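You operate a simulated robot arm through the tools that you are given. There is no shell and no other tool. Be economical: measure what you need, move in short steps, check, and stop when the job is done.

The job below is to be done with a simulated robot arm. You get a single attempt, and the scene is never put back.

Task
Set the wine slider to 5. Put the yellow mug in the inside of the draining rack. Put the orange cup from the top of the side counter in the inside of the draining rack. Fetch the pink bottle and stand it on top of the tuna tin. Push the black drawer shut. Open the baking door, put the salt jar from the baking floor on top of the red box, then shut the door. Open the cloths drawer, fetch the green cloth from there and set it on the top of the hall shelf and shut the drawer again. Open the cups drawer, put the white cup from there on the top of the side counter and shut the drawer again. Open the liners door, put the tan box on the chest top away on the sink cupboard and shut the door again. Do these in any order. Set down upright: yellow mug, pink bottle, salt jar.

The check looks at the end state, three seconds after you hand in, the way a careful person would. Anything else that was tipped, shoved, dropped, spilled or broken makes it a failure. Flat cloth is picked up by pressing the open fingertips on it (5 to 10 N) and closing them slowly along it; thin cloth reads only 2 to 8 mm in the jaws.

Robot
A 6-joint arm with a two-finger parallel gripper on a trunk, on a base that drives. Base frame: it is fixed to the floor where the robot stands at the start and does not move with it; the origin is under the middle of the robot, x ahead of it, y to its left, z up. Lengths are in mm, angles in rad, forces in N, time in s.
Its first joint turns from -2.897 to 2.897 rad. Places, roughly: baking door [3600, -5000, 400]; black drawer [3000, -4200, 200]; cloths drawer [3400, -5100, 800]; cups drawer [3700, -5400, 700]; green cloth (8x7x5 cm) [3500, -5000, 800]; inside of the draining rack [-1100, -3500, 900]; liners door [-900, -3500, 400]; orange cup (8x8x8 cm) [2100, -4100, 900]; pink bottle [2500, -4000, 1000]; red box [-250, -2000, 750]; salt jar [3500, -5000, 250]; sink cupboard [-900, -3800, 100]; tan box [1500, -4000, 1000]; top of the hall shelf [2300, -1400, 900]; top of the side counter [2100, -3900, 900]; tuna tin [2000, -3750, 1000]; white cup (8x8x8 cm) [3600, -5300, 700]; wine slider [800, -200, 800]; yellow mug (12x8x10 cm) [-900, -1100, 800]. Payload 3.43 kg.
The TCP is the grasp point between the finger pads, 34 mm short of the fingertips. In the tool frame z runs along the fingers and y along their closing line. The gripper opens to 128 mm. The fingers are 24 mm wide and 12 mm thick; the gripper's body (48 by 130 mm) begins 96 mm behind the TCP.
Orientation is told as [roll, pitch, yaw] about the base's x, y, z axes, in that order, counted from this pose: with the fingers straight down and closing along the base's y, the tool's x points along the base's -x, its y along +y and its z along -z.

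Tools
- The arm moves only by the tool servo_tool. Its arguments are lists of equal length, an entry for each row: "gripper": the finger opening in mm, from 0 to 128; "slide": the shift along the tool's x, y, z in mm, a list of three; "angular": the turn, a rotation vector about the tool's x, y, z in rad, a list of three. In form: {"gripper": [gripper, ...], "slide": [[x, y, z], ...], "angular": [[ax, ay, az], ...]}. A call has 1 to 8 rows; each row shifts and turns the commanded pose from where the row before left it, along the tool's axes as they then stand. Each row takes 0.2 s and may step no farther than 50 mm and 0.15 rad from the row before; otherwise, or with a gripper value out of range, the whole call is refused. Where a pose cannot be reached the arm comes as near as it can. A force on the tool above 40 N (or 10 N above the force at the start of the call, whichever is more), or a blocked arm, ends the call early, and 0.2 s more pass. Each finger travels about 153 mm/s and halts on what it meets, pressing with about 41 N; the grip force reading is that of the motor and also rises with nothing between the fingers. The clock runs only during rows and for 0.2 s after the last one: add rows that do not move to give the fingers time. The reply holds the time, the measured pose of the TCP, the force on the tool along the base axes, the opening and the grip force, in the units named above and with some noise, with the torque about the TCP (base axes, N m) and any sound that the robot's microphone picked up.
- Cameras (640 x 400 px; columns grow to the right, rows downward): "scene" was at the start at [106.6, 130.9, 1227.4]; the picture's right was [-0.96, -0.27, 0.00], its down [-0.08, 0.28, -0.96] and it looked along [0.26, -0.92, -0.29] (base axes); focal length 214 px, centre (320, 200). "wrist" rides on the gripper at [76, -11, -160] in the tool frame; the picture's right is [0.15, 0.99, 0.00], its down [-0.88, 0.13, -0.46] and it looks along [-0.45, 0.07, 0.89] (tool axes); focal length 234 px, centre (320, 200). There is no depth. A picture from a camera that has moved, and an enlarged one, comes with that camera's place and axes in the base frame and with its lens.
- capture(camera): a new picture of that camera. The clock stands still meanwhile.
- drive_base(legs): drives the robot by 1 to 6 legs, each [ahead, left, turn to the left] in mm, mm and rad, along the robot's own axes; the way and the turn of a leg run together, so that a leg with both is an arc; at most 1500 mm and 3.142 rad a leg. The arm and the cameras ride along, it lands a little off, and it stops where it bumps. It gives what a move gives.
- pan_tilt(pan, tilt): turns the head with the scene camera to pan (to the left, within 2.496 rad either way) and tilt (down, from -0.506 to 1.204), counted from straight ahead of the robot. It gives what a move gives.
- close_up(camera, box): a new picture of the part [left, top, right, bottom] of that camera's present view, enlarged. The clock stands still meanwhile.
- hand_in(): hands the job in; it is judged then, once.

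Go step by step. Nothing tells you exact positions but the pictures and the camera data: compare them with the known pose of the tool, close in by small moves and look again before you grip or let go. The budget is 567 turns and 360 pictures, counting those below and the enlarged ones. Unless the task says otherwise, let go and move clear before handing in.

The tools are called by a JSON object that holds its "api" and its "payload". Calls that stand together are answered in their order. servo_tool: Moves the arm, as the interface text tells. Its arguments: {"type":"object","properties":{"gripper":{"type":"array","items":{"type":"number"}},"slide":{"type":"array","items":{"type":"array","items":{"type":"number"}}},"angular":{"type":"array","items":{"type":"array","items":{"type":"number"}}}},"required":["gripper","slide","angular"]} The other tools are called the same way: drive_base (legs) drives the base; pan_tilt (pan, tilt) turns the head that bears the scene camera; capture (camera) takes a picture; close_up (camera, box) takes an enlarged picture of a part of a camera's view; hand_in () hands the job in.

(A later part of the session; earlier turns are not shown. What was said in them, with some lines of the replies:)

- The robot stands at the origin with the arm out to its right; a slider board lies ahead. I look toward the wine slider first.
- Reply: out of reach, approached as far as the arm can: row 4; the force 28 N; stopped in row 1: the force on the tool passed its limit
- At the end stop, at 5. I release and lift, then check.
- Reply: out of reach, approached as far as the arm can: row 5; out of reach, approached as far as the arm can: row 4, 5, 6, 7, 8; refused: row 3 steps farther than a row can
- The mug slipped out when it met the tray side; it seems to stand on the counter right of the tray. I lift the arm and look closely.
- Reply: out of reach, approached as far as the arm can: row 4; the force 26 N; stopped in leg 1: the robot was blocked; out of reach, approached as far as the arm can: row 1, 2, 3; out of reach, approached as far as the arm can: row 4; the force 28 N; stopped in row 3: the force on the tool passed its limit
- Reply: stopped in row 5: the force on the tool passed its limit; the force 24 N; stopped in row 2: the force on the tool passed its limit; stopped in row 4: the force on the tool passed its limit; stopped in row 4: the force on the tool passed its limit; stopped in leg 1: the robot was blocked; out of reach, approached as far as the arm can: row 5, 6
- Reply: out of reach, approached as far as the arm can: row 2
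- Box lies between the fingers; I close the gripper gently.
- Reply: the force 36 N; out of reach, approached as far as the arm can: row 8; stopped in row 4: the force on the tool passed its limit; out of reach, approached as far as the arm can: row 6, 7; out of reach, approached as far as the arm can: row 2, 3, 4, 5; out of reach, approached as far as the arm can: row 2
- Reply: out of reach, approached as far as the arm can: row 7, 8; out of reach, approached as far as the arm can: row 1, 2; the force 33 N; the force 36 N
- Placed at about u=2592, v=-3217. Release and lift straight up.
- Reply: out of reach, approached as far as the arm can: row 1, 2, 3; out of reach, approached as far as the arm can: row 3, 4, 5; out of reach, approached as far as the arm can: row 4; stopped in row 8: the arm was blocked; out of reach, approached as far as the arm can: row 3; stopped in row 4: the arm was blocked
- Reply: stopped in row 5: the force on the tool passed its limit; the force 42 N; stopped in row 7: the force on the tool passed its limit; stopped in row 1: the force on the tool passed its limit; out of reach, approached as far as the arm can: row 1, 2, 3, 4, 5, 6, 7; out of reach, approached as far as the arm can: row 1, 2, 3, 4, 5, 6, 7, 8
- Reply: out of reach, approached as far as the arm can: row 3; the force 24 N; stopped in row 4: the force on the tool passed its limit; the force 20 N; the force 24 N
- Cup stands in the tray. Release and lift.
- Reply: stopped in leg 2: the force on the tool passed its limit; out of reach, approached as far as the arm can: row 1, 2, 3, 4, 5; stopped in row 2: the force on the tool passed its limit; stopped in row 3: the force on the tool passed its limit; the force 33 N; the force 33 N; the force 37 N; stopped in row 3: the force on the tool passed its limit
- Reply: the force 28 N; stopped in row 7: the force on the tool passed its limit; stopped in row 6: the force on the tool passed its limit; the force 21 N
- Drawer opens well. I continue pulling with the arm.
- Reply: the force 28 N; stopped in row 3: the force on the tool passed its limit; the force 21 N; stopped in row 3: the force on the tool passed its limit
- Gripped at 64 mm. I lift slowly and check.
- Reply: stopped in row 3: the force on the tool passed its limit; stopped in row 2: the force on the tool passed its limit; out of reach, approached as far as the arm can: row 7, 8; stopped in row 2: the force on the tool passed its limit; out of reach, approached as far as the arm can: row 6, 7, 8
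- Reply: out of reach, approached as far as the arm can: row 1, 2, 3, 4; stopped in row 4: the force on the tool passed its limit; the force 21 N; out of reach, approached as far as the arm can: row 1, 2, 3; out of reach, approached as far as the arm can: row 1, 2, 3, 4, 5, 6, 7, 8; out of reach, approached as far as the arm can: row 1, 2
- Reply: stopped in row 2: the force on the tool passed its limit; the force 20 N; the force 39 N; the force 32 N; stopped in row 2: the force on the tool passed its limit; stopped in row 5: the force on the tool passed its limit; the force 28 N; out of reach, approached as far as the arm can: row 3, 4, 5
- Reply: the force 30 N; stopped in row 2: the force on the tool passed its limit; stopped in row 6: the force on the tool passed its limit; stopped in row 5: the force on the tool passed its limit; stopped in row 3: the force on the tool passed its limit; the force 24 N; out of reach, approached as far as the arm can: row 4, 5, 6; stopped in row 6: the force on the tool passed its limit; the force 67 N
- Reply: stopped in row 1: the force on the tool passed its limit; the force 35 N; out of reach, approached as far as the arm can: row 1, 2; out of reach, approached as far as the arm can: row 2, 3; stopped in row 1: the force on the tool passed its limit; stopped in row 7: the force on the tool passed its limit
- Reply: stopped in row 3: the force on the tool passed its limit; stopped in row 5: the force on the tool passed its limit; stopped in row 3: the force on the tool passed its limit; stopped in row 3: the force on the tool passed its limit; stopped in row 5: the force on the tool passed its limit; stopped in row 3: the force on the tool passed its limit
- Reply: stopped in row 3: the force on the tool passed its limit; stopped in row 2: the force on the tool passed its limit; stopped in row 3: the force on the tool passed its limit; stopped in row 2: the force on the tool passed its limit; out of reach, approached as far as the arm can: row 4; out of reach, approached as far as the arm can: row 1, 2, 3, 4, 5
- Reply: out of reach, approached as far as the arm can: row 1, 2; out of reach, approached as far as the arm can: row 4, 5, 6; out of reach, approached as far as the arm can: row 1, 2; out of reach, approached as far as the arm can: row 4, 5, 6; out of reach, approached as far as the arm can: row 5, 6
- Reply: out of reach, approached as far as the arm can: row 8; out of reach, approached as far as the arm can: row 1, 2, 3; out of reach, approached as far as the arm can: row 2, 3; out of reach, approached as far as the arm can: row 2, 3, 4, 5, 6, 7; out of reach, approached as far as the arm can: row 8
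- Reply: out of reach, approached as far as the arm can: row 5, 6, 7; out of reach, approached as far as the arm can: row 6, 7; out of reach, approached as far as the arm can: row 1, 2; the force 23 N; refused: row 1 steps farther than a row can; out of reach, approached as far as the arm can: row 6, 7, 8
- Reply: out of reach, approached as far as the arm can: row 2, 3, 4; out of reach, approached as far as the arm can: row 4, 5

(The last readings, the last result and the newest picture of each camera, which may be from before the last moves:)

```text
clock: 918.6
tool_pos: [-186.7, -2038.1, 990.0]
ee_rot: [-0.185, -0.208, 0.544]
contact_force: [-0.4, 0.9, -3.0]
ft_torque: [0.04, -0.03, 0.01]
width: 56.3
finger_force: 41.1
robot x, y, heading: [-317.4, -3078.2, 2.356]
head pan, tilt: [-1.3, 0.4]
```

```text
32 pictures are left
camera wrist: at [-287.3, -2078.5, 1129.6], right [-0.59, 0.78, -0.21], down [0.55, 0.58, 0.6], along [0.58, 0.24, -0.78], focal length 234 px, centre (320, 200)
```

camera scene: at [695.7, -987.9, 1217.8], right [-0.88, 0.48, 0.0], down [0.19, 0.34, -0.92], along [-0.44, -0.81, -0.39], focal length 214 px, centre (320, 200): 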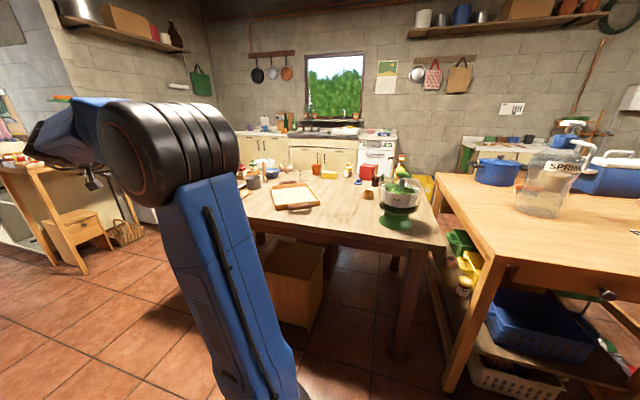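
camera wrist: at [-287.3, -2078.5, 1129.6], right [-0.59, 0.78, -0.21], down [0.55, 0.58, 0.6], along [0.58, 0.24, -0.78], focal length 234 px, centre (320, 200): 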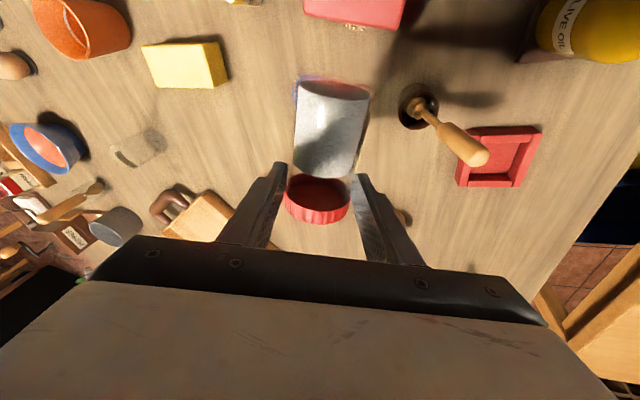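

{"api": "drive_base", "payload": {"legs": [[0, 120, 0]]}}

{"api": "servo_tool", "payload": {"gripper": [40, 40, 40, 40, 40, 40, 40, 40], "slide": [[0, 0, -10], [0, 0, -10], [0, 0, 0], [0, 0, 0], [0, 0, 0], [0, 0, 0], [0, 0, 0], [0, 0, 0]], "angular": [[0.0048, -0.116, 0.0204], [0.0048, -0.116, 0.0204], [0.0048, -0.116, 0.0204], [0.0048, -0.116, 0.0204], [0.0048, -0.116, 0.0204], [0.0048, -0.116, 0.0204], [0.0048, -0.116, 0.0204], [0.0048, -0.116, 0.0204]]}}

{"api": "servo_tool", "payload": {"gripper": [40, 40, 40, 40, 40], "slide": [[0, 0, 0], [0, 0, 0], [0, 0, 0], [0, 0, 0], [0, 0, 0]], "angular": [[0.0048, -0.116, 0.0204], [0.0048, -0.116, 0.0204], [0.0048, -0.116, 0.0204], [0.0048, -0.116, 0.0204], [0.0048, -0.116, 0.0204]]}}

{"api": "pan_tilt", "payload": {"pan": -1.2, "tilt": 0.4}}

{"api": "capture", "payload": {"camera": "scene"}}

```text
clock: 919.8
tool_pos: [-272.8, -2122.5, 989.7]
ee_rot: [-0.185, -0.208, 0.547]
contact_force: [0.3, -0.1, -3.2]
ft_torque: [0.0, -0.02, -0.01]
width: 56.4
finger_force: 41.1
robot x, y, heading: [-398.7, -3165.9, 2.356]
head pan, tilt: [-1.3, 0.4]
```

```text
clock: 921.6
tool_pos: [-279.1, -2121.6, 1007.8]
ee_rot: [-0.273, -1.151, 0.611]
contact_force: [-0.3, -0.6, -3.4]
ft_torque: [-0.04, 0.1, 0.0]
width: 56.6
finger_force: 40.9
robot x, y, heading: [-395.4, -3163.0, 2.36]
head pan, tilt: [-1.3, 0.4]
```

```text
clock: 922.8
tool_pos: [-280.1, -2123.4, 1007.9]
ee_rot: [-3.068, -1.392, -2.889]
contact_force: [0.5, -1.4, -2.7]
ft_torque: [-0.05, 0.15, 0.01]
width: 56.6
finger_force: 41.0
robot x, y, heading: [-398.0, -3165.3, 2.355]
head pan, tilt: [-1.3, 0.4]
```

```text
clock: 923.5
tool_pos: [-280.3, -2122.8, 1008.9]
ee_rot: [-3.063, -1.395, -2.895]
contact_force: [0.4, 0.1, -3.5]
ft_torque: [-0.02, 0.14, 0.0]
width: 56.2
finger_force: 41.4
robot x, y, heading: [-399.0, -3164.1, 2.352]
head pan, tilt: [-1.201, 0.4]
```

```text
31 pictures are left
camera scene: at [-571.0, -3176.5, 1217.8], right [0.92, -0.4, 0.0], down [-0.16, -0.36, -0.92], along [0.37, 0.84, -0.39], focal length 214 px, centre (320, 200)
```

scene: 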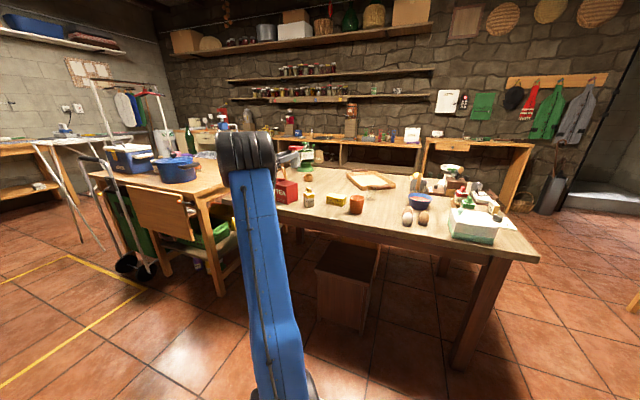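

{"api": "close_up", "payload": {"camera": "scene", "box": [240, 130, 360, 220]}}

{"api": "capture", "payload": {"camera": "wrist"}}

```text
4.44 times, centred on (300, 175) of scene
camera zoom: at [-571.0, -3176.5, 1217.8], right [0.92, -0.4, 0.0], down [-0.16, -0.36, -0.92], along [0.37, 0.84, -0.39], focal length 953 px, centre (409, 311)
```

zoom: 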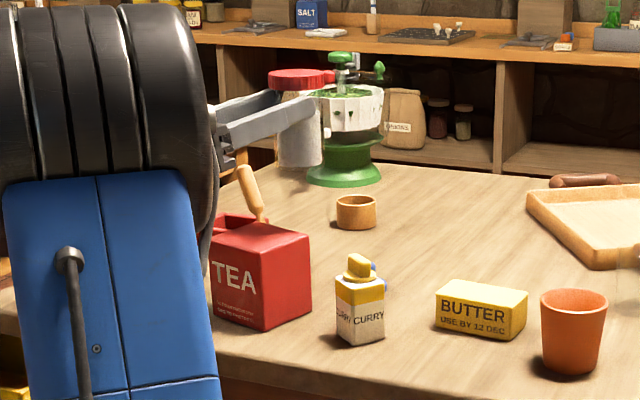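

```text
29 pictures are left
camera wrist: at [-411.8, -2180.5, 905.8], right [-0.29, 0.94, -0.16], down [-0.62, -0.06, 0.79], along [0.73, 0.33, 0.6], focal length 234 px, centre (320, 200)
```

wrist: 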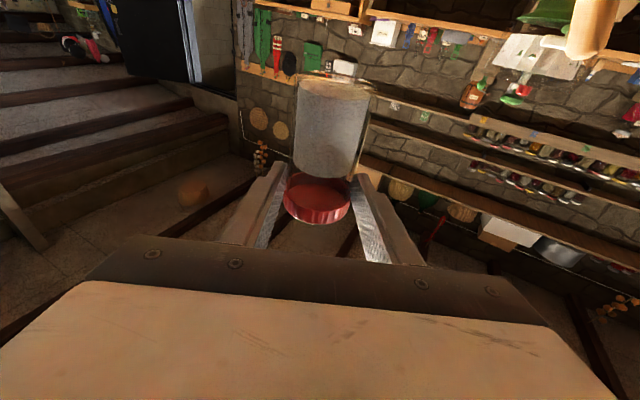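

{"api": "servo_tool", "payload": {"gripper": [40, 40, 40, 40, 40], "slide": [[-2, 5, -11.3], [-2, 5, -11.3], [-2.4, 5.2, -11.3], [0, 0, 0], [0, 0, 0]], "angular": [[0, 0, 0], [0, 0, 0], [0, 0, 0], [0, 0, 0], [0, 0, 0]]}}

{"api": "servo_tool", "payload": {"gripper": [40, 40, 40, 40, 40], "slide": [[9.9, 0.1, -1.7], [9.9, 0.1, -1.7], [9.9, 0.1, -1.7], [9.9, 0.1, -1.7], [0, 0, 0]], "angular": [[0, 0, 0], [0, 0, 0], [0, 0, 0], [0, 0, 0], [0, 0, 0]]}}

{"api": "close_up", "payload": {"camera": "scene", "box": [250, 140, 330, 210]}}

```text
clock: 924.7
tool_pos: [-317.4, -2118.7, 1009.3]
ee_rot: [-3.065, -1.394, -2.892]
contact_force: [0.8, -0.5, -2.5]
ft_torque: [-0.05, 0.12, 0.05]
width: 56.4
finger_force: 40.9
robot x, y, heading: [-398.4, -3163.7, 2.355]
head pan, tilt: [-1.201, 0.4]
```

```text
clock: 925.9
tool_pos: [-317.1, -2120.9, 968.3]
ee_rot: [-3.065, -1.395, -2.893]
contact_force: [0.8, -0.1, -3.0]
ft_torque: [-0.05, 0.12, -0.02]
width: 56.3
finger_force: 41.2
robot x, y, heading: [-395.4, -3164.6, 2.36]
head pan, tilt: [-1.201, 0.4]
```

```text
5.71 times, centred on (290, 175) of scene
camera zoom: at [-571.1, -3176.5, 1217.8], right [0.92, -0.4, 0.0], down [-0.16, -0.36, -0.92], along [0.37, 0.84, -0.39], focal length 1226 px, centre (491, 343)
```

zoom: 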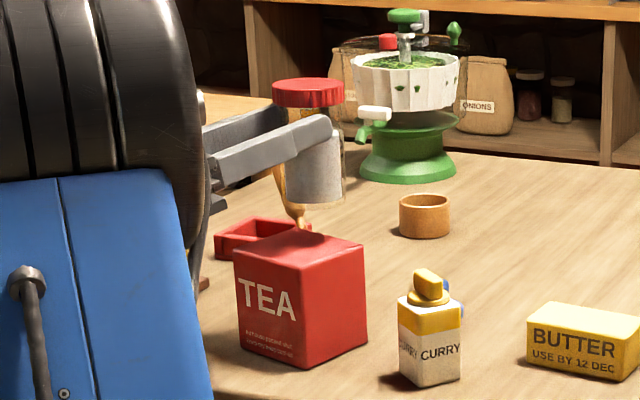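

{"api": "servo_tool", "payload": {"gripper": [40, 40, 40, 40, 40, 40], "slide": [[-1, 4.5, -4.8], [-1, 4.2, -4.8], [7.9, 0.1, -1.4], [4, 0, -0.7], [0, 0, 0], [0, 0, 0]], "angular": [[0, 0, 0], [0, 0, 0], [0, 0, 0], [0, 0, 0], [0, 0, 0], [0, 0, 0]]}}

{"api": "servo_tool", "payload": {"gripper": [40, 40, 40, 40], "slide": [[3, 0, -0.5], [3, 0, -0.5], [0, 0, 0], [0, 0, 0]], "angular": [[0, 0, 0], [0, 0, 0], [0, 0, 0], [0, 0, 0]]}}

{"api": "close_up", "payload": {"camera": "scene", "box": [250, 140, 330, 210]}}

```text
clock: 927.3
tool_pos: [-330.2, -2114.2, 956.5]
ee_rot: [-3.065, -1.394, -2.891]
contact_force: [0.4, -0.2, -3.6]
ft_torque: [0.02, 0.12, 0.02]
width: 56.5
finger_force: 40.9
robot x, y, heading: [-398.8, -3162.5, 2.356]
head pan, tilt: [-1.201, 0.4]
```

```text
clock: 928.3
tool_pos: [-328.9, -2114.5, 951.6]
ee_rot: [-3.064, -1.394, -2.891]
contact_force: [0.7, -0.1, -3.3]
ft_torque: [-0.07, 0.1, 0.01]
width: 56.4
finger_force: 41.0
robot x, y, heading: [-401.3, -3161.4, 2.359]
head pan, tilt: [-1.201, 0.4]
```

```text
5.71 times, centred on (290, 175) of scene
camera zoom: at [-571.1, -3176.4, 1217.8], right [0.92, -0.4, 0.0], down [-0.16, -0.36, -0.92], along [0.37, 0.84, -0.39], focal length 1226 px, centre (491, 343)
```

zoom: 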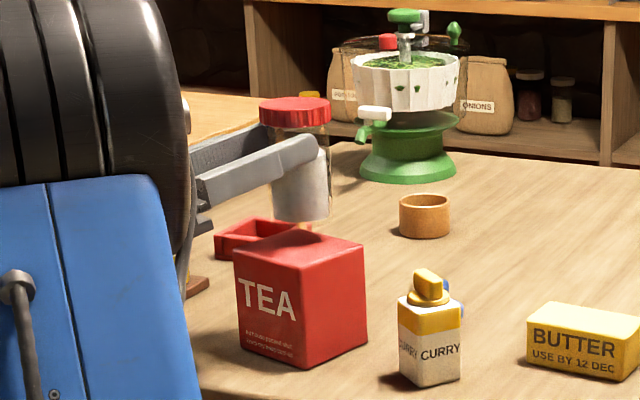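

{"api": "servo_tool", "payload": {"gripper": [40, 40, 40, 40], "slide": [[4, 0, -0.7], [4, 0, -0.7], [0, 0, 0], [0, 0, 0]], "angular": [[0, 0, 0], [0, 0, 0], [0, 0, 0], [0, 0, 0]]}}

{"api": "servo_tool", "payload": {"gripper": [40, 40, 40, 40], "slide": [[4, 0, -0.7], [4, 0, -0.7], [0, 0, 0], [0, 0, 0]], "angular": [[0, 0, 0], [0, 0, 0], [0, 0, 0], [0, 0, 0]]}}

{"api": "close_up", "payload": {"camera": "scene", "box": [250, 140, 330, 210]}}

```text
clock: 929.3
tool_pos: [-329.2, -2113.6, 942.7]
ee_rot: [-3.062, -1.395, -2.894]
contact_force: [-0.2, 0.6, -3.0]
ft_torque: [-0.04, 0.08, 0.0]
width: 56.4
finger_force: 41.1
robot x, y, heading: [-396.4, -3164.2, 2.359]
head pan, tilt: [-1.201, 0.4]
```

```text
clock: 930.3
tool_pos: [-328.6, -2114.6, 933.3]
ee_rot: [-3.064, -1.395, -2.889]
contact_force: [0.0, -0.6, -3.6]
ft_torque: [-0.02, 0.11, 0.01]
width: 56.4
finger_force: 40.5
robot x, y, heading: [-397.9, -3163.3, 2.358]
head pan, tilt: [-1.201, 0.4]
```

```text
5.71 times, centred on (290, 175) of scene
camera zoom: at [-571.1, -3176.4, 1217.8], right [0.92, -0.4, 0.0], down [-0.16, -0.36, -0.92], along [0.37, 0.84, -0.39], focal length 1226 px, centre (491, 343)
```

zoom: 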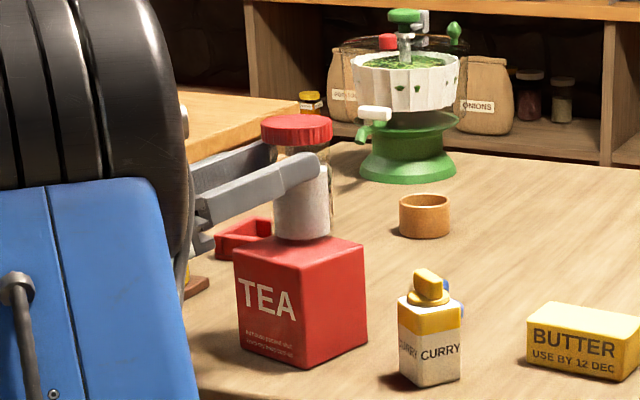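

{"api": "servo_tool", "payload": {"gripper": [40, 40, 40, 40], "slide": [[4, 0, -0.7], [3, 0, -0.5], [0, 0, 0], [0, 0, 0]], "angular": [[0, 0, 0], [0, 0, 0], [0, 0, 0], [0, 0, 0]]}}

{"api": "servo_tool", "payload": {"gripper": [40, 40, 40, 40], "slide": [[3, 0, -0.5], [2, 0, -0.3], [0, 0, 0], [0, 0, 0]], "angular": [[0, 0, 0], [0, 0, 0], [0, 0, 0], [0, 0, 0]]}}

{"api": "close_up", "payload": {"camera": "scene", "box": [250, 140, 330, 210]}}

```text
clock: 931.3
tool_pos: [-328.4, -2115.9, 928.7]
ee_rot: [-3.077, -1.392, -2.882]
contact_force: [-1.7, -1.2, 23.3]
ft_torque: [0.63, -0.68, 0.1]
width: 56.4
finger_force: 41.3
robot x, y, heading: [-396.9, -3160.8, 2.361]
head pan, tilt: [-1.201, 0.4]
```

```text
clock: 932.3
tool_pos: [-328.2, -2115.4, 923.4]
ee_rot: [-3.072, -1.394, -2.885]
contact_force: [-1.0, -1.4, 23.1]
ft_torque: [0.78, -0.68, 0.05]
width: 56.4
finger_force: 40.9
robot x, y, heading: [-398.8, -3160.7, 2.36]
head pan, tilt: [-1.201, 0.4]
```

```text
5.71 times, centred on (290, 175) of scene
camera zoom: at [-571.2, -3177.6, 1217.8], right [0.92, -0.4, 0.0], down [-0.16, -0.36, -0.92], along [0.37, 0.84, -0.39], focal length 1226 px, centre (491, 343)
```

zoom: 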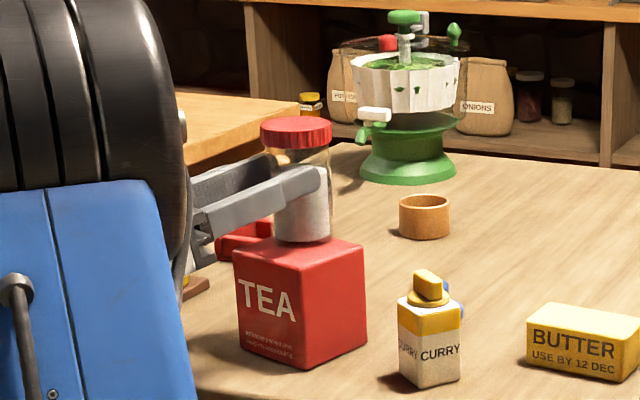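

{"api": "servo_tool", "payload": {"gripper": [40, 40, 40, 40, 40, 40, 40], "slide": [[-7, 0, 1.2], [-8, 0, 1.4], [-1.3, -8.6, -7.8], [-1.3, -8.6, -7.8], [-1.3, -8.6, -7.8], [0, 0, 0], [0, 0, 0]], "angular": [[0, 0, 0], [0, 0, 0], [0, 0, 0], [0, 0, 0], [0, 0, 0], [0, 0, 0], [0, 0, 0]]}}

{"api": "close_up", "payload": {"camera": "scene", "box": [250, 140, 330, 210]}}

```text
clock: 933.9
tool_pos: [-342.6, -2147.3, 938.3]
ee_rot: [-3.065, -1.394, -2.892]
contact_force: [-0.6, 0.4, -2.5]
ft_torque: [-0.03, 0.08, 0.0]
width: 56.5
finger_force: 40.6
robot x, y, heading: [-397.2, -3163.7, 2.356]
head pan, tilt: [-1.201, 0.4]
```

```text
5.71 times, centred on (290, 175) of scene
camera zoom: at [-571.1, -3176.5, 1217.8], right [0.92, -0.4, 0.0], down [-0.16, -0.36, -0.92], along [0.37, 0.84, -0.39], focal length 1226 px, centre (491, 343)
```

zoom: 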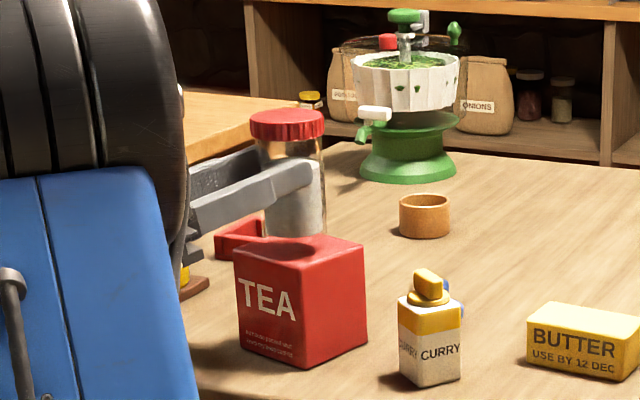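

{"api": "servo_tool", "payload": {"gripper": [40, 40, 40, 40, 40], "slide": [[0.9, -4.7, 5.1], [4, 0, -0.7], [4, 0, -0.7], [0, 0, 0], [0, 0, 0]], "angular": [[0, 0, 0], [0, 0, 0], [0, 0, 0], [0, 0, 0], [0, 0, 0]]}}

{"api": "servo_tool", "payload": {"gripper": [40, 40, 40, 40], "slide": [[3, 0, -0.5], [2, 0, -0.3], [0, 0, 0], [0, 0, 0]], "angular": [[0, 0, 0], [0, 0, 0], [0, 0, 0], [0, 0, 0]]}}

{"api": "close_up", "payload": {"camera": "scene", "box": [250, 140, 330, 210]}}

```text
clock: 935.1
tool_pos: [-337.7, -2148.6, 930.5]
ee_rot: [-3.065, -1.395, -2.89]
contact_force: [0.6, 1.1, -3.2]
ft_torque: [-0.01, 0.12, -0.04]
width: 56.3
finger_force: 40.6
robot x, y, heading: [-399.9, -3162.7, 2.356]
head pan, tilt: [-1.201, 0.4]
```

```text
clock: 936.1
tool_pos: [-335.7, -2149.5, 923.9]
ee_rot: [-3.064, -1.393, -2.891]
contact_force: [0.4, -0.7, -2.1]
ft_torque: [-0.02, 0.08, 0.02]
width: 56.4
finger_force: 40.9
robot x, y, heading: [-399.9, -3161.3, 2.356]
head pan, tilt: [-1.201, 0.4]
```

```text
5.71 times, centred on (290, 175) of scene
camera zoom: at [-571.1, -3176.5, 1217.8], right [0.92, -0.4, 0.0], down [-0.16, -0.36, -0.92], along [0.37, 0.84, -0.39], focal length 1226 px, centre (491, 343)
```

zoom: 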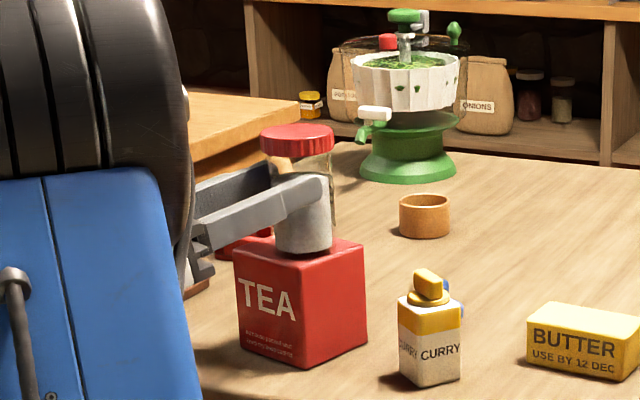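

{"api": "servo_tool", "payload": {"gripper": [40, 40, 40, 40], "slide": [[2, 0, -0.3], [2, 0, -0.3], [0, 0, 0], [0, 0, 0]], "angular": [[0, 0, 0], [0, 0, 0], [0, 0, 0], [0, 0, 0]]}}

{"api": "servo_tool", "payload": {"gripper": [40, 40, 40], "slide": [[1.5, 0, -0.2], [0, 0, 0], [0, 0, 0]], "angular": [[0, 0, 0], [0, 0, 0], [0, 0, 0]]}}

{"api": "close_up", "payload": {"camera": "scene", "box": [260, 150, 310, 200]}}

```text
clock: 937.1
tool_pos: [-337.4, -2150.5, 922.7]
ee_rot: [-3.075, -1.395, -2.884]
contact_force: [-0.4, 2.7, 24.0]
ft_torque: [0.79, -0.61, 0.24]
width: 56.3
finger_force: 40.9
robot x, y, heading: [-399.4, -3161.8, 2.36]
head pan, tilt: [-1.201, 0.4]
```

```text
clock: 937.9
tool_pos: [-336.6, -2150.3, 921.4]
ee_rot: [-3.071, -1.395, -2.885]
contact_force: [-3.1, 0.6, 22.6]
ft_torque: [0.84, -0.49, 0.11]
width: 56.3
finger_force: 41.4
robot x, y, heading: [-395.3, -3163.9, 2.364]
head pan, tilt: [-1.201, 0.4]
```

```text
8.00 times, centred on (285, 175) of scene
camera zoom: at [-571.3, -3177.6, 1217.8], right [0.92, -0.4, 0.0], down [-0.16, -0.36, -0.92], along [0.37, 0.84, -0.39], focal length 1716 px, centre (600, 400)
```

zoom: 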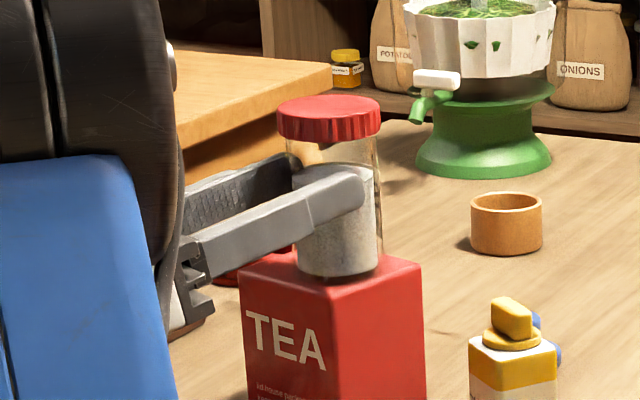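

{"api": "servo_tool", "payload": {"gripper": [48, 55, 57, 59, 62, 66, 72], "slide": [[-1.5, 0, 0.2], [0, 0, 0], [0, 0, 0], [0, 0, 0], [0, 0, 0], [0, 0, 0], [0, 0, 0]], "angular": [[0, 0, 0], [0, 0, 0], [0, 0, 0], [0, 0, 0], [0, 0, 0], [0, 0, 0], [0, 0, 0]]}}

{"api": "close_up", "payload": {"camera": "scene", "box": [260, 150, 310, 200]}}

```text
clock: 939.5
tool_pos: [-336.6, -2150.3, 919.6]
ee_rot: [-3.066, -1.395, -2.891]
contact_force: [-0.1, -0.5, 0.8]
ft_torque: [0.03, 0.02, -0.01]
width: 72.1
finger_force: 0.1
robot x, y, heading: [-398.6, -3164.8, 2.358]
head pan, tilt: [-1.201, 0.4]
```

```text
8.00 times, centred on (285, 175) of scene
camera zoom: at [-571.1, -3176.6, 1217.8], right [0.92, -0.4, 0.0], down [-0.16, -0.36, -0.92], along [0.37, 0.84, -0.39], focal length 1716 px, centre (600, 400)
```

zoom: 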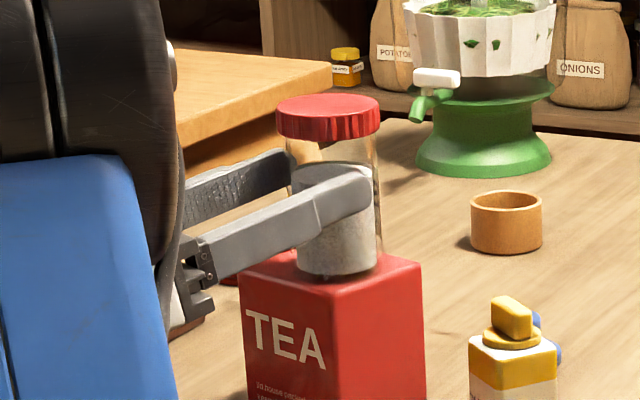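

{"api": "servo_tool", "payload": {"gripper": [78, 82, 82, 82, 82, 82, 82, 82], "slide": [[0, 0, -6], [0, 0, -12], [0, 0, -20], [0, 0, -25], [0, 0, -30], [0, 0, -35], [-20, 0, -35], [-30, 0, -30]], "angular": [[0, 0, 0], [0, 0, 0], [0, 0, 0], [0, 0, 0], [0, 0, 0], [0, 0, 0], [0, 0, 0], [0, 0, 0]]}}

{"api": "close_up", "payload": {"camera": "scene", "box": [250, 140, 330, 210]}}

```text
clock: 941.3
tool_pos: [-523.7, -2213.5, 937.5]
ee_rot: [-3.057, -1.395, -2.9]
contact_force: [0.8, 0.9, 0.2]
ft_torque: [0.0, -0.01, -0.02]
width: 82.0
finger_force: 0.1
robot x, y, heading: [-395.6, -3164.2, 2.358]
head pan, tilt: [-1.201, 0.4]
```

```text
5.71 times, centred on (290, 175) of scene
camera zoom: at [-571.0, -3176.3, 1217.8], right [0.92, -0.4, 0.0], down [-0.16, -0.36, -0.92], along [0.37, 0.84, -0.39], focal length 1226 px, centre (491, 343)
```

zoom: 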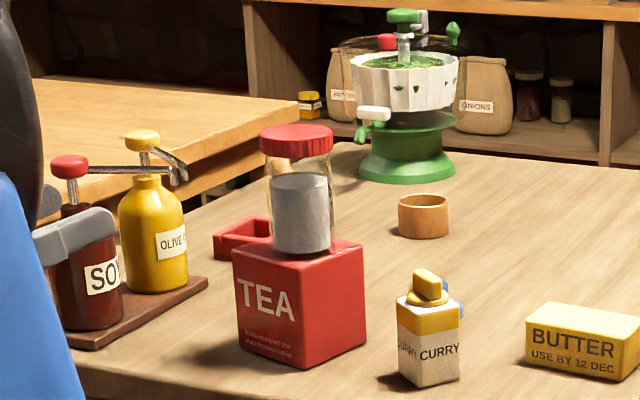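

{"api": "drive_base", "payload": {"legs": [[0, 70, 0], [-850, 0, 0]]}}

{"api": "servo_tool", "payload": {"gripper": [60, 30, 0, 0, 0, 0], "slide": [[-40, 0, -20], [-40, 0, -20], [-30, 0, -20], [0, 0, 0], [0, 0, 0], [0, 0, 0]], "angular": [[0, 0, 0], [0, 0, 0], [0, 0, 0], [0, 0.12, 0], [0, 0.12, 0], [0, 0.12, 0]]}}

{"api": "drive_base", "payload": {"legs": [[0, 0, -1.571], [1150, 0, 0], [1130, 0, 0], [0, 0, -1.571], [1200, 0, 0], [1200, 0, 0]]}}

{"api": "pan_tilt", "payload": {"pan": -0.7, "tilt": 0.5}}

{"api": "capture", "payload": {"camera": "scene"}}

```text
clock: 946.4
tool_pos: [16.1, -2858.0, 937.6]
ee_rot: [-3.065, -1.394, -2.879]
contact_force: [-0.1, -0.5, 0.0]
ft_torque: [-0.04, -0.01, -0.01]
width: 82.2
finger_force: 0.1
robot x, y, heading: [153.4, -3802.8, 2.372]
head pan, tilt: [-1.201, 0.4]
```

```text
clock: 947.8
tool_pos: [-59.3, -2881.1, 1033.7]
ee_rot: [-0.077, -1.385, 0.413]
contact_force: [0.7, -0.4, 0.5]
ft_torque: [0.01, -0.05, -0.06]
width: 0.2
finger_force: 33.1
robot x, y, heading: [153.7, -3805.2, 2.374]
head pan, tilt: [-1.201, 0.4]
```

```text
clock: 978.2
tool_pos: [3534.0, -4990.1, 1036.1]
ee_rot: [-0.073, -1.387, -2.812]
contact_force: [-0.8, -0.8, 0.7]
ft_torque: [0.02, 0.0, 0.02]
width: 0.0
finger_force: 32.7
robot x, y, heading: [3394.6, -4053.5, -0.848]
head pan, tilt: [-1.201, 0.4]
```

```text
clock: 979.2
tool_pos: [3534.1, -4990.0, 1036.6]
ee_rot: [-0.074, -1.386, -2.809]
contact_force: [-0.8, 0.0, 0.2]
ft_torque: [-0.01, -0.01, -0.01]
width: 0.0
finger_force: 33.0
robot x, y, heading: [3394.0, -4054.0, -0.852]
head pan, tilt: [-0.7, 0.499]
```

```text
19 pictures are left
camera scene: at [3615.3, -4058.4, 1208.7], right [-1.0, -0.02, 0.0], down [-0.01, 0.48, -0.88], along [0.02, -0.88, -0.48], focal length 214 px, centre (320, 200)
```

scene: 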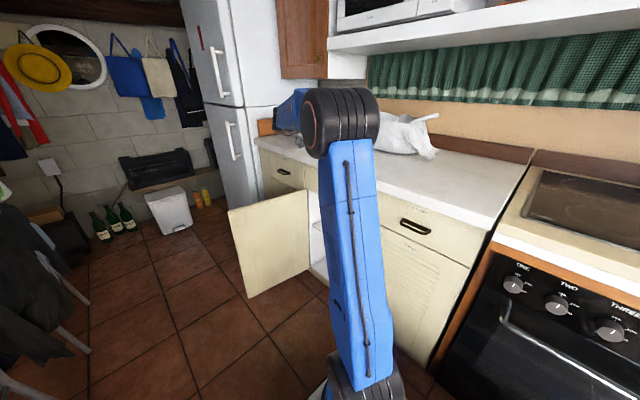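

{"api": "drive_base", "payload": {"legs": [[0, 110, 0.067], [60, 0, 0]]}}

{"api": "servo_tool", "payload": {"gripper": [0, 0, 0, 0, 0, 0, 0, 0], "slide": [[0, 0, -40], [0, 0, -40], [0, 0, -40], [0, 0, -30], [0, 0, 0], [0, 0, 0], [0, 0, 0], [0, 0, 0]], "angular": [[0, 0.05, 0], [0, 0.14, 0], [0, 0.14, 0], [0, 0.14, 0], [0, 0.14, 0], [0, 0.14, 0], [0, 0.14, 0], [0, 0.14, 0]]}}

{"api": "capture", "payload": {"camera": "wrist"}}

```text
clock: 980.9
tool_pos: [3721.6, -4945.6, 1036.5]
ee_rot: [-0.071, -1.386, -2.742]
contact_force: [-0.4, 0.3, -0.2]
ft_torque: [-0.01, 0.0, 0.01]
width: 0.2
finger_force: 32.7
robot x, y, heading: [3517.1, -4018.3, -0.781]
head pan, tilt: [-0.7, 0.499]
```

```text
clock: 982.7
tool_pos: [3856.6, -4899.5, 1083.0]
ee_rot: [-0.014, -0.354, -2.805]
contact_force: [0.1, 0.4, 0.4]
ft_torque: [0.0, 0.02, -0.02]
width: 0.2
finger_force: 33.1
robot x, y, heading: [3518.4, -4021.2, -0.782]
head pan, tilt: [-0.7, 0.499]
```

```text
18 pictures are left
camera wrist: at [3972.7, -4850.2, 1206.4], right [0.45, -0.89, -0.06], down [-0.59, -0.35, 0.73], along [-0.67, -0.29, -0.68], focal length 234 px, centre (320, 200)
```

wrist: 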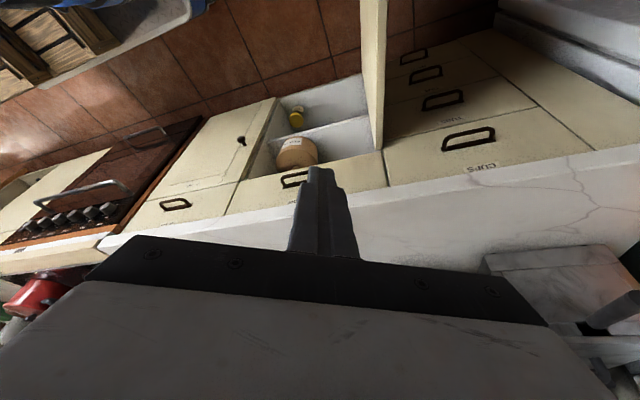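

{"api": "servo_tool", "payload": {"gripper": [0, 0, 0, 0, 0, 0, 0, 0], "slide": [[9, 36, -4], [9, 36, -4], [8, 35, -3], [15.2, 0.5, 41.4], [15.2, 0.5, 41.4], [15.2, 0.5, 41.4], [15.2, 0.5, 41.4], [15.2, 0.5, 41.4]], "angular": [[0, 0, 0], [0, 0, 0], [0, 0, 0], [0, 0, 0], [0, 0, 0], [0, 0, 0], [0, 0, 0], [0, 0, 0]]}}

{"api": "servo_tool", "payload": {"gripper": [0, 0, 0, 0, 0], "slide": [[15.2, 0.5, 41.4], [15.2, 0.5, 41.4], [15.2, 0.5, 41.4], [15.2, 0.5, 41.4], [0, 0, 0]], "angular": [[0, 0, 0], [0, 0, 0], [0, 0, 0], [0, 0, 0], [0, 0, 0]]}}

{"api": "capture", "payload": {"camera": "wrist"}}

```text
clock: 984.5
tool_pos: [3907.4, -4979.3, 846.4]
ee_rot: [-0.015, -0.355, -2.807]
contact_force: [-0.5, 0.4, 1.1]
ft_torque: [0.03, -0.01, 0.0]
width: 0.0
finger_force: 33.1
out of reach, approached as far as the arm can: row 3
robot x, y, heading: [3518.3, -4019.4, -0.778]
head pan, tilt: [-0.7, 0.499]
```

```text
clock: 985.3
tool_pos: [3908.7, -4980.5, 737.1]
ee_rot: [-0.002, -0.358, -2.812]
contact_force: [2.8, 1.2, 11.7]
ft_torque: [-0.01, -0.09, 0.13]
width: 0.1
finger_force: 33.3
robot x, y, heading: [3515.4, -4025.9, -0.78]
head pan, tilt: [-0.7, 0.499]
stopped in row 3: the force on the tool passed its limit (the readings are from after the stop); the commanded pose is now the measured one
```

```text
17 pictures are left
camera wrist: at [4025.5, -4928.6, 859.4], right [0.45, -0.89, -0.05], down [-0.59, -0.34, 0.73], along [-0.67, -0.3, -0.68], focal length 234 px, centre (320, 200)
```

wrist: 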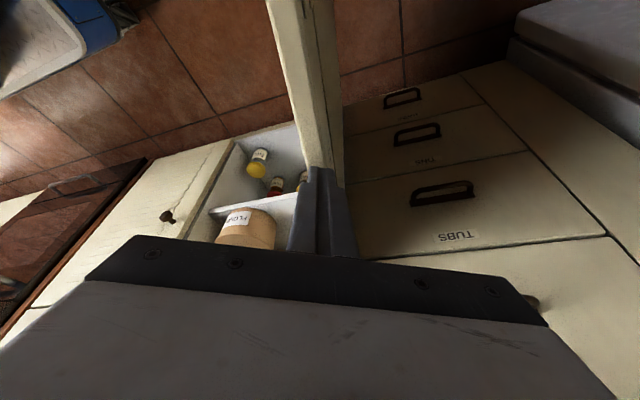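

{"api": "servo_tool", "payload": {"gripper": [0, 0, 0, 0, 0, 0, 0], "slide": [[-8, 0, -22], [9, 36, -4], [9, 32, -4], [15.2, 0.5, 41.4], [15.2, 0.5, 41.4], [15.2, 0.5, 41.4], [0, 0, 0]], "angular": [[0, 0, 0], [0, 0, 0], [0, 0, 0], [0, 0, 0], [0, 0, 0], [0, 0, 0], [0, 0, 0]]}}

{"api": "capture", "payload": {"camera": "wrist"}}

```text
clock: 986.9
tool_pos: [3948.7, -5038.8, 625.6]
ee_rot: [-0.006, -0.356, -2.811]
contact_force: [0.3, 0.6, -0.8]
ft_torque: [0.02, -0.01, 0.01]
width: 0.0
finger_force: 32.6
robot x, y, heading: [3519.2, -4019.5, -0.785]
head pan, tilt: [-0.7, 0.499]
```

```text
16 pictures are left
camera wrist: at [4066.0, -4987.5, 748.5], right [0.45, -0.89, -0.06], down [-0.59, -0.34, 0.73], along [-0.67, -0.3, -0.68], focal length 234 px, centre (320, 200)
```

wrist: 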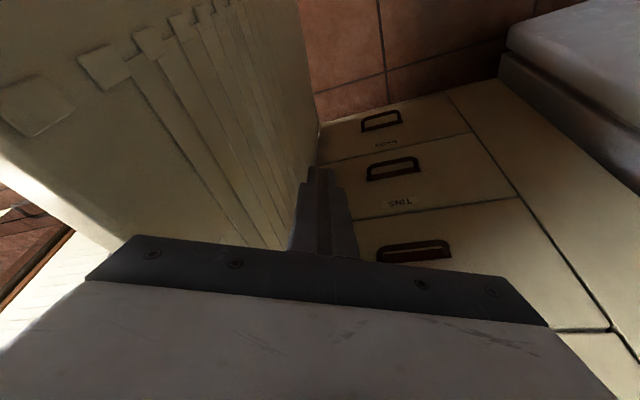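

{"api": "servo_tool", "payload": {"gripper": [0, 0, 0, 0, 0, 0, 0, 0], "slide": [[1.8, -38, 0], [1.8, -38, 0], [-11.8, -42.7, 4.8], [-11.8, -42.7, 4.8], [-24.5, -36, 9.3], [-24.5, -36, 9.3], [-34.7, -24.5, 13], [-34.7, -24.5, 13]], "angular": [[0, 0, 0], [0, 0, 0], [0, 0, 0], [0, 0, 0], [0, 0, 0], [0, 0, 0], [0, 0, 0], [0, 0, 0]]}}

{"api": "servo_tool", "payload": {"gripper": [0, 0, 0], "slide": [[-40.5, -10.5, 14.7], [-40.5, -10.5, 14.7], [0, 0, 0]], "angular": [[0, 0, 0], [0, 0, 0], [0, 0, 0]]}}

{"api": "capture", "payload": {"camera": "wrist"}}

```text
clock: 988.7
tool_pos: [3716.5, -4820.9, 624.9]
ee_rot: [-0.006, -0.357, -2.81]
contact_force: [-1.1, -0.2, -0.3]
ft_torque: [0.0, 0.02, 0.04]
width: 0.1
finger_force: 33.0
robot x, y, heading: [3519.7, -4025.2, -0.779]
head pan, tilt: [-0.7, 0.499]
```

```text
clock: 989.5
tool_pos: [3626.4, -4827.9, 626.1]
ee_rot: [-0.005, -0.357, -2.811]
contact_force: [-0.6, -0.1, -0.2]
ft_torque: [-0.02, 0.01, 0.01]
width: 0.0
finger_force: 33.3
robot x, y, heading: [3517.0, -4021.8, -0.779]
head pan, tilt: [-0.7, 0.499]
```

```text
15 pictures are left
camera wrist: at [3742.9, -4776.3, 749.3], right [0.45, -0.89, -0.06], down [-0.59, -0.34, 0.73], along [-0.67, -0.3, -0.68], focal length 234 px, centre (320, 200)
```

wrist: 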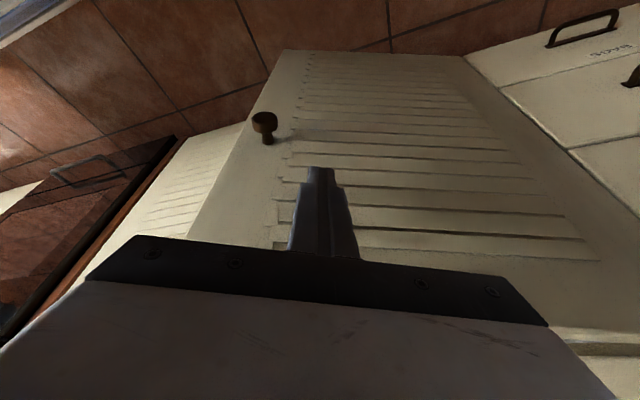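

{"api": "servo_tool", "payload": {"gripper": [0, 0, 0, 0, 0, 0, 0, 0], "slide": [[13.8, 0.5, 37.6], [13.8, 0.5, 37.6], [13.8, 0.5, 37.6], [-20, 3, 8], [-20, 3, 8], [-20, 3, 8], [-15, 3, 6], [-10, 2, 4]], "angular": [[0, 0, 0], [0, 0, 0], [0, 0, 0], [0, 0, 0], [0, 0, 0], [0, 0, 0], [0, 0, 0], [0, 0, 0]]}}

{"api": "servo_tool", "payload": {"gripper": [0, 0, 0, 0, 0], "slide": [[-9, 2, 3.5], [-9, 2, 3.5], [-9, 2, 3.5], [-9, 2, 3.5], [0, 0, 0]], "angular": [[0, 0, 0], [0, 0, 0], [0, 0, 0], [0, 0, 0], [0, 0, 0]]}}

{"api": "capture", "payload": {"camera": "wrist"}}

```text
clock: 991.3
tool_pos: [3547.4, -4871.6, 502.9]
ee_rot: [-0.005, -0.357, -2.81]
contact_force: [0.4, -0.2, -0.9]
ft_torque: [0.03, -0.03, 0.01]
width: 0.4
finger_force: 33.0
robot x, y, heading: [3514.7, -4021.6, -0.785]
head pan, tilt: [-0.7, 0.499]
```

```text
clock: 992.2
tool_pos: [3524.2, -4885.2, 502.4]
ee_rot: [-0.007, -0.354, -2.81]
contact_force: [8.2, 10.3, 9.4]
ft_torque: [0.11, -0.02, -0.08]
width: 0.1
finger_force: 32.9
robot x, y, heading: [3516.1, -4023.3, -0.779]
head pan, tilt: [-0.7, 0.499]
stopped in row 4: the force on the tool passed its limit (the readings are from after the stop); the commanded pose is now the measured one
```

```text
14 pictures are left
camera wrist: at [3640.3, -4834.1, 626.4], right [0.45, -0.89, -0.06], down [-0.59, -0.34, 0.73], along [-0.67, -0.3, -0.68], focal length 234 px, centre (320, 200)
```

wrist: 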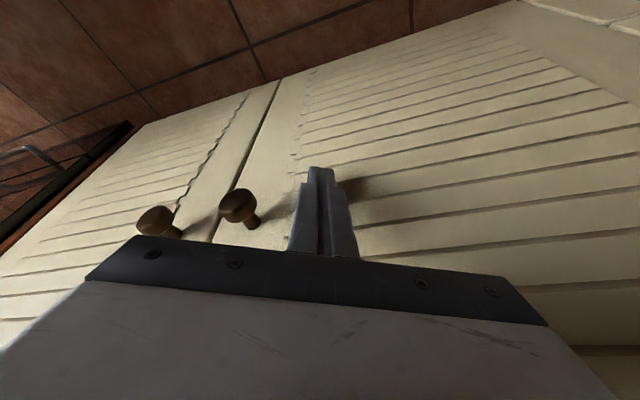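

{"api": "servo_tool", "payload": {"gripper": [0, 0, 0, 0, 0, 0, 0], "slide": [[20, 0, -5], [35, 0, -10], [35, 0, -15], [10, 0, -40], [-10, 0, -45], [-15, 0, -42], [-15, 0, -42]], "angular": [[0, 0, 0], [0, 0, 0], [0, 0, 0], [0, 0, 0], [0, 0, 0], [0, 0, 0], [0, 0, 0]]}}

{"api": "servo_tool", "payload": {"gripper": [0, 0, 0, 0, 0, 0, 0, 0], "slide": [[-15, 0, -42], [-15, 0, -42], [-15, 0, -42], [-15, 0, -42], [-15, 0, -42], [-15, 0, -42], [-15, 0, -42], [0, 0, 0]], "angular": [[0, 0, 0], [0, 0, 0], [0, 0, 0], [0, 0, 0], [0, 0, 0], [0, 0, 0], [0, 0, 0], [0, 0, 0]]}}

{"api": "pan_tilt", "payload": {"pan": -1.3, "tilt": 0.5}}

{"api": "capture", "payload": {"camera": "scene"}}

```text
clock: 993.8
tool_pos: [3644.0, -4846.1, 667.6]
ee_rot: [-0.01, -0.354, -2.81]
contact_force: [-0.2, 0.2, -0.3]
ft_torque: [0.01, 0.02, -0.03]
width: 0.1
finger_force: 33.1
robot x, y, heading: [3516.4, -4018.0, -0.773]
head pan, tilt: [-0.7, 0.499]
```

```text
clock: 995.6
tool_pos: [3646.2, -4846.1, 981.6]
ee_rot: [-0.006, -0.353, -2.809]
contact_force: [0.1, -0.3, -0.2]
ft_torque: [-0.02, 0.01, 0.0]
width: 0.0
finger_force: 33.0
robot x, y, heading: [3516.3, -4017.3, -0.779]
head pan, tilt: [-0.7, 0.499]
```

```text
clock: 996.6
tool_pos: [3645.0, -4846.3, 981.8]
ee_rot: [-0.006, -0.355, -2.81]
contact_force: [-0.3, -0.6, 0.9]
ft_torque: [0.0, -0.03, 0.05]
width: 0.1
finger_force: 33.4
robot x, y, heading: [3519.3, -4018.3, -0.775]
head pan, tilt: [-1.3, 0.499]
```

```text
13 pictures are left
camera scene: at [3685.8, -3998.3, 1208.6], right [-0.87, 0.49, 0.0], down [0.23, 0.42, -0.88], along [-0.43, -0.77, -0.48], focal length 214 px, centre (320, 200)
```

scene: 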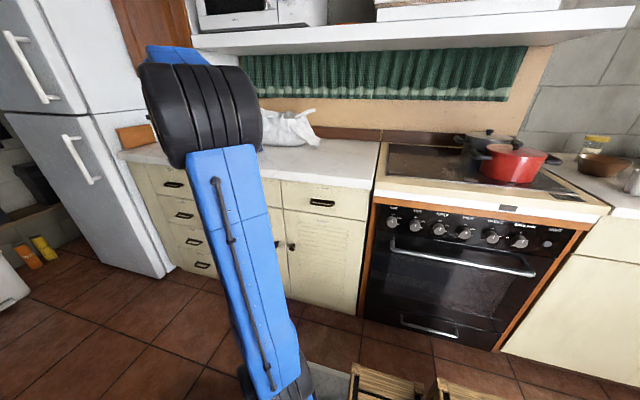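

{"api": "pan_tilt", "payload": {"pan": -2.0, "tilt": 0.4}}

{"api": "capture", "payload": {"camera": "scene"}}

{"api": "close_up", "payload": {"camera": "scene", "box": [260, 100, 460, 240]}}

```text
clock: 997.7
tool_pos: [3645.4, -4846.0, 982.2]
ee_rot: [-0.008, -0.355, -2.81]
contact_force: [-0.1, -0.6, 0.7]
ft_torque: [0.01, 0.0, 0.0]
width: 0.0
finger_force: 33.3
robot x, y, heading: [3514.8, -4020.2, -0.78]
head pan, tilt: [-2.0, 0.4]
```

```text
12 pictures are left
camera scene: at [3643.4, -3951.7, 1217.8], right [-0.36, 0.93, 0.0], down [0.36, 0.14, -0.92], along [-0.86, -0.33, -0.39], focal length 214 px, centre (320, 200)
```

scene: 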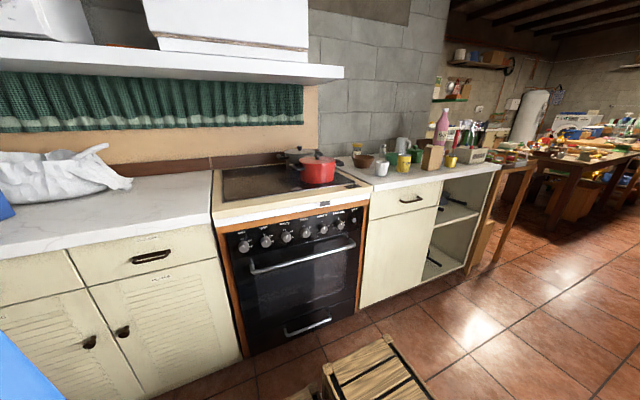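

```text
2.86 times, centred on (360, 170) of scene
camera zoom: at [3643.4, -3951.7, 1217.8], right [-0.36, 0.93, 0.0], down [0.36, 0.14, -0.92], along [-0.86, -0.33, -0.39], focal length 613 px, centre (206, 286)
```

zoom: 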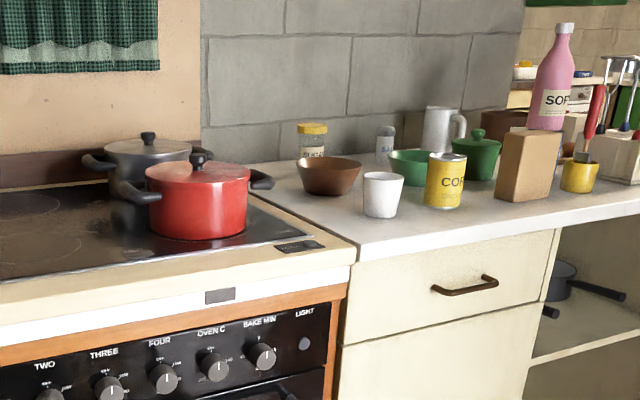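

{"api": "close_up", "payload": {"camera": "scene", "box": [220, 230, 380, 360]}}

```text
3.08 times, centred on (300, 295) of scene
camera zoom: at [3643.4, -3951.7, 1217.8], right [-0.36, 0.93, 0.0], down [0.36, 0.14, -0.92], along [-0.86, -0.33, -0.39], focal length 660 px, centre (382, -92)
```

zoom: 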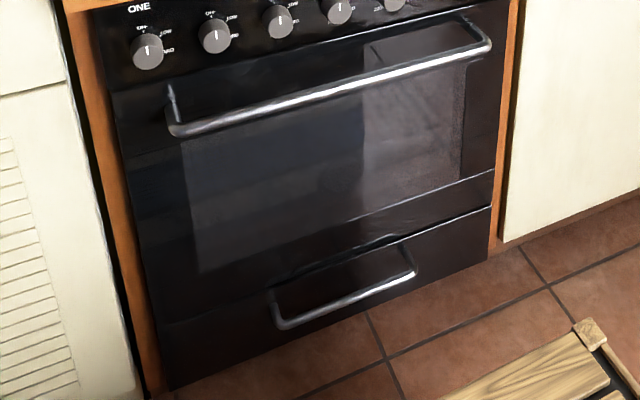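

The black drawer is flush, all doors and drawers are shut, and every item is in its place. I hand in.

{"api": "hand_in", "payload": {}}

```text
The job is handed in.
```

All the listed jobs are done and handed in, but I disturbed some things along the way:

- **Yellow mug:** it slipped from the gripper beside the draining rack. I picked it up and set it in the rack upright.
- **Salt jar:** it fell beside the red box on the first try. I picked it up and stood it upright on the box.
- **TEA box on the sink counter:** I knocked it along the counter and put it back about where it was.
- **Bumps:** I also bumped a table leg, the drain tray under the freezer and the sink tap. I saw no displacement in the pictures.
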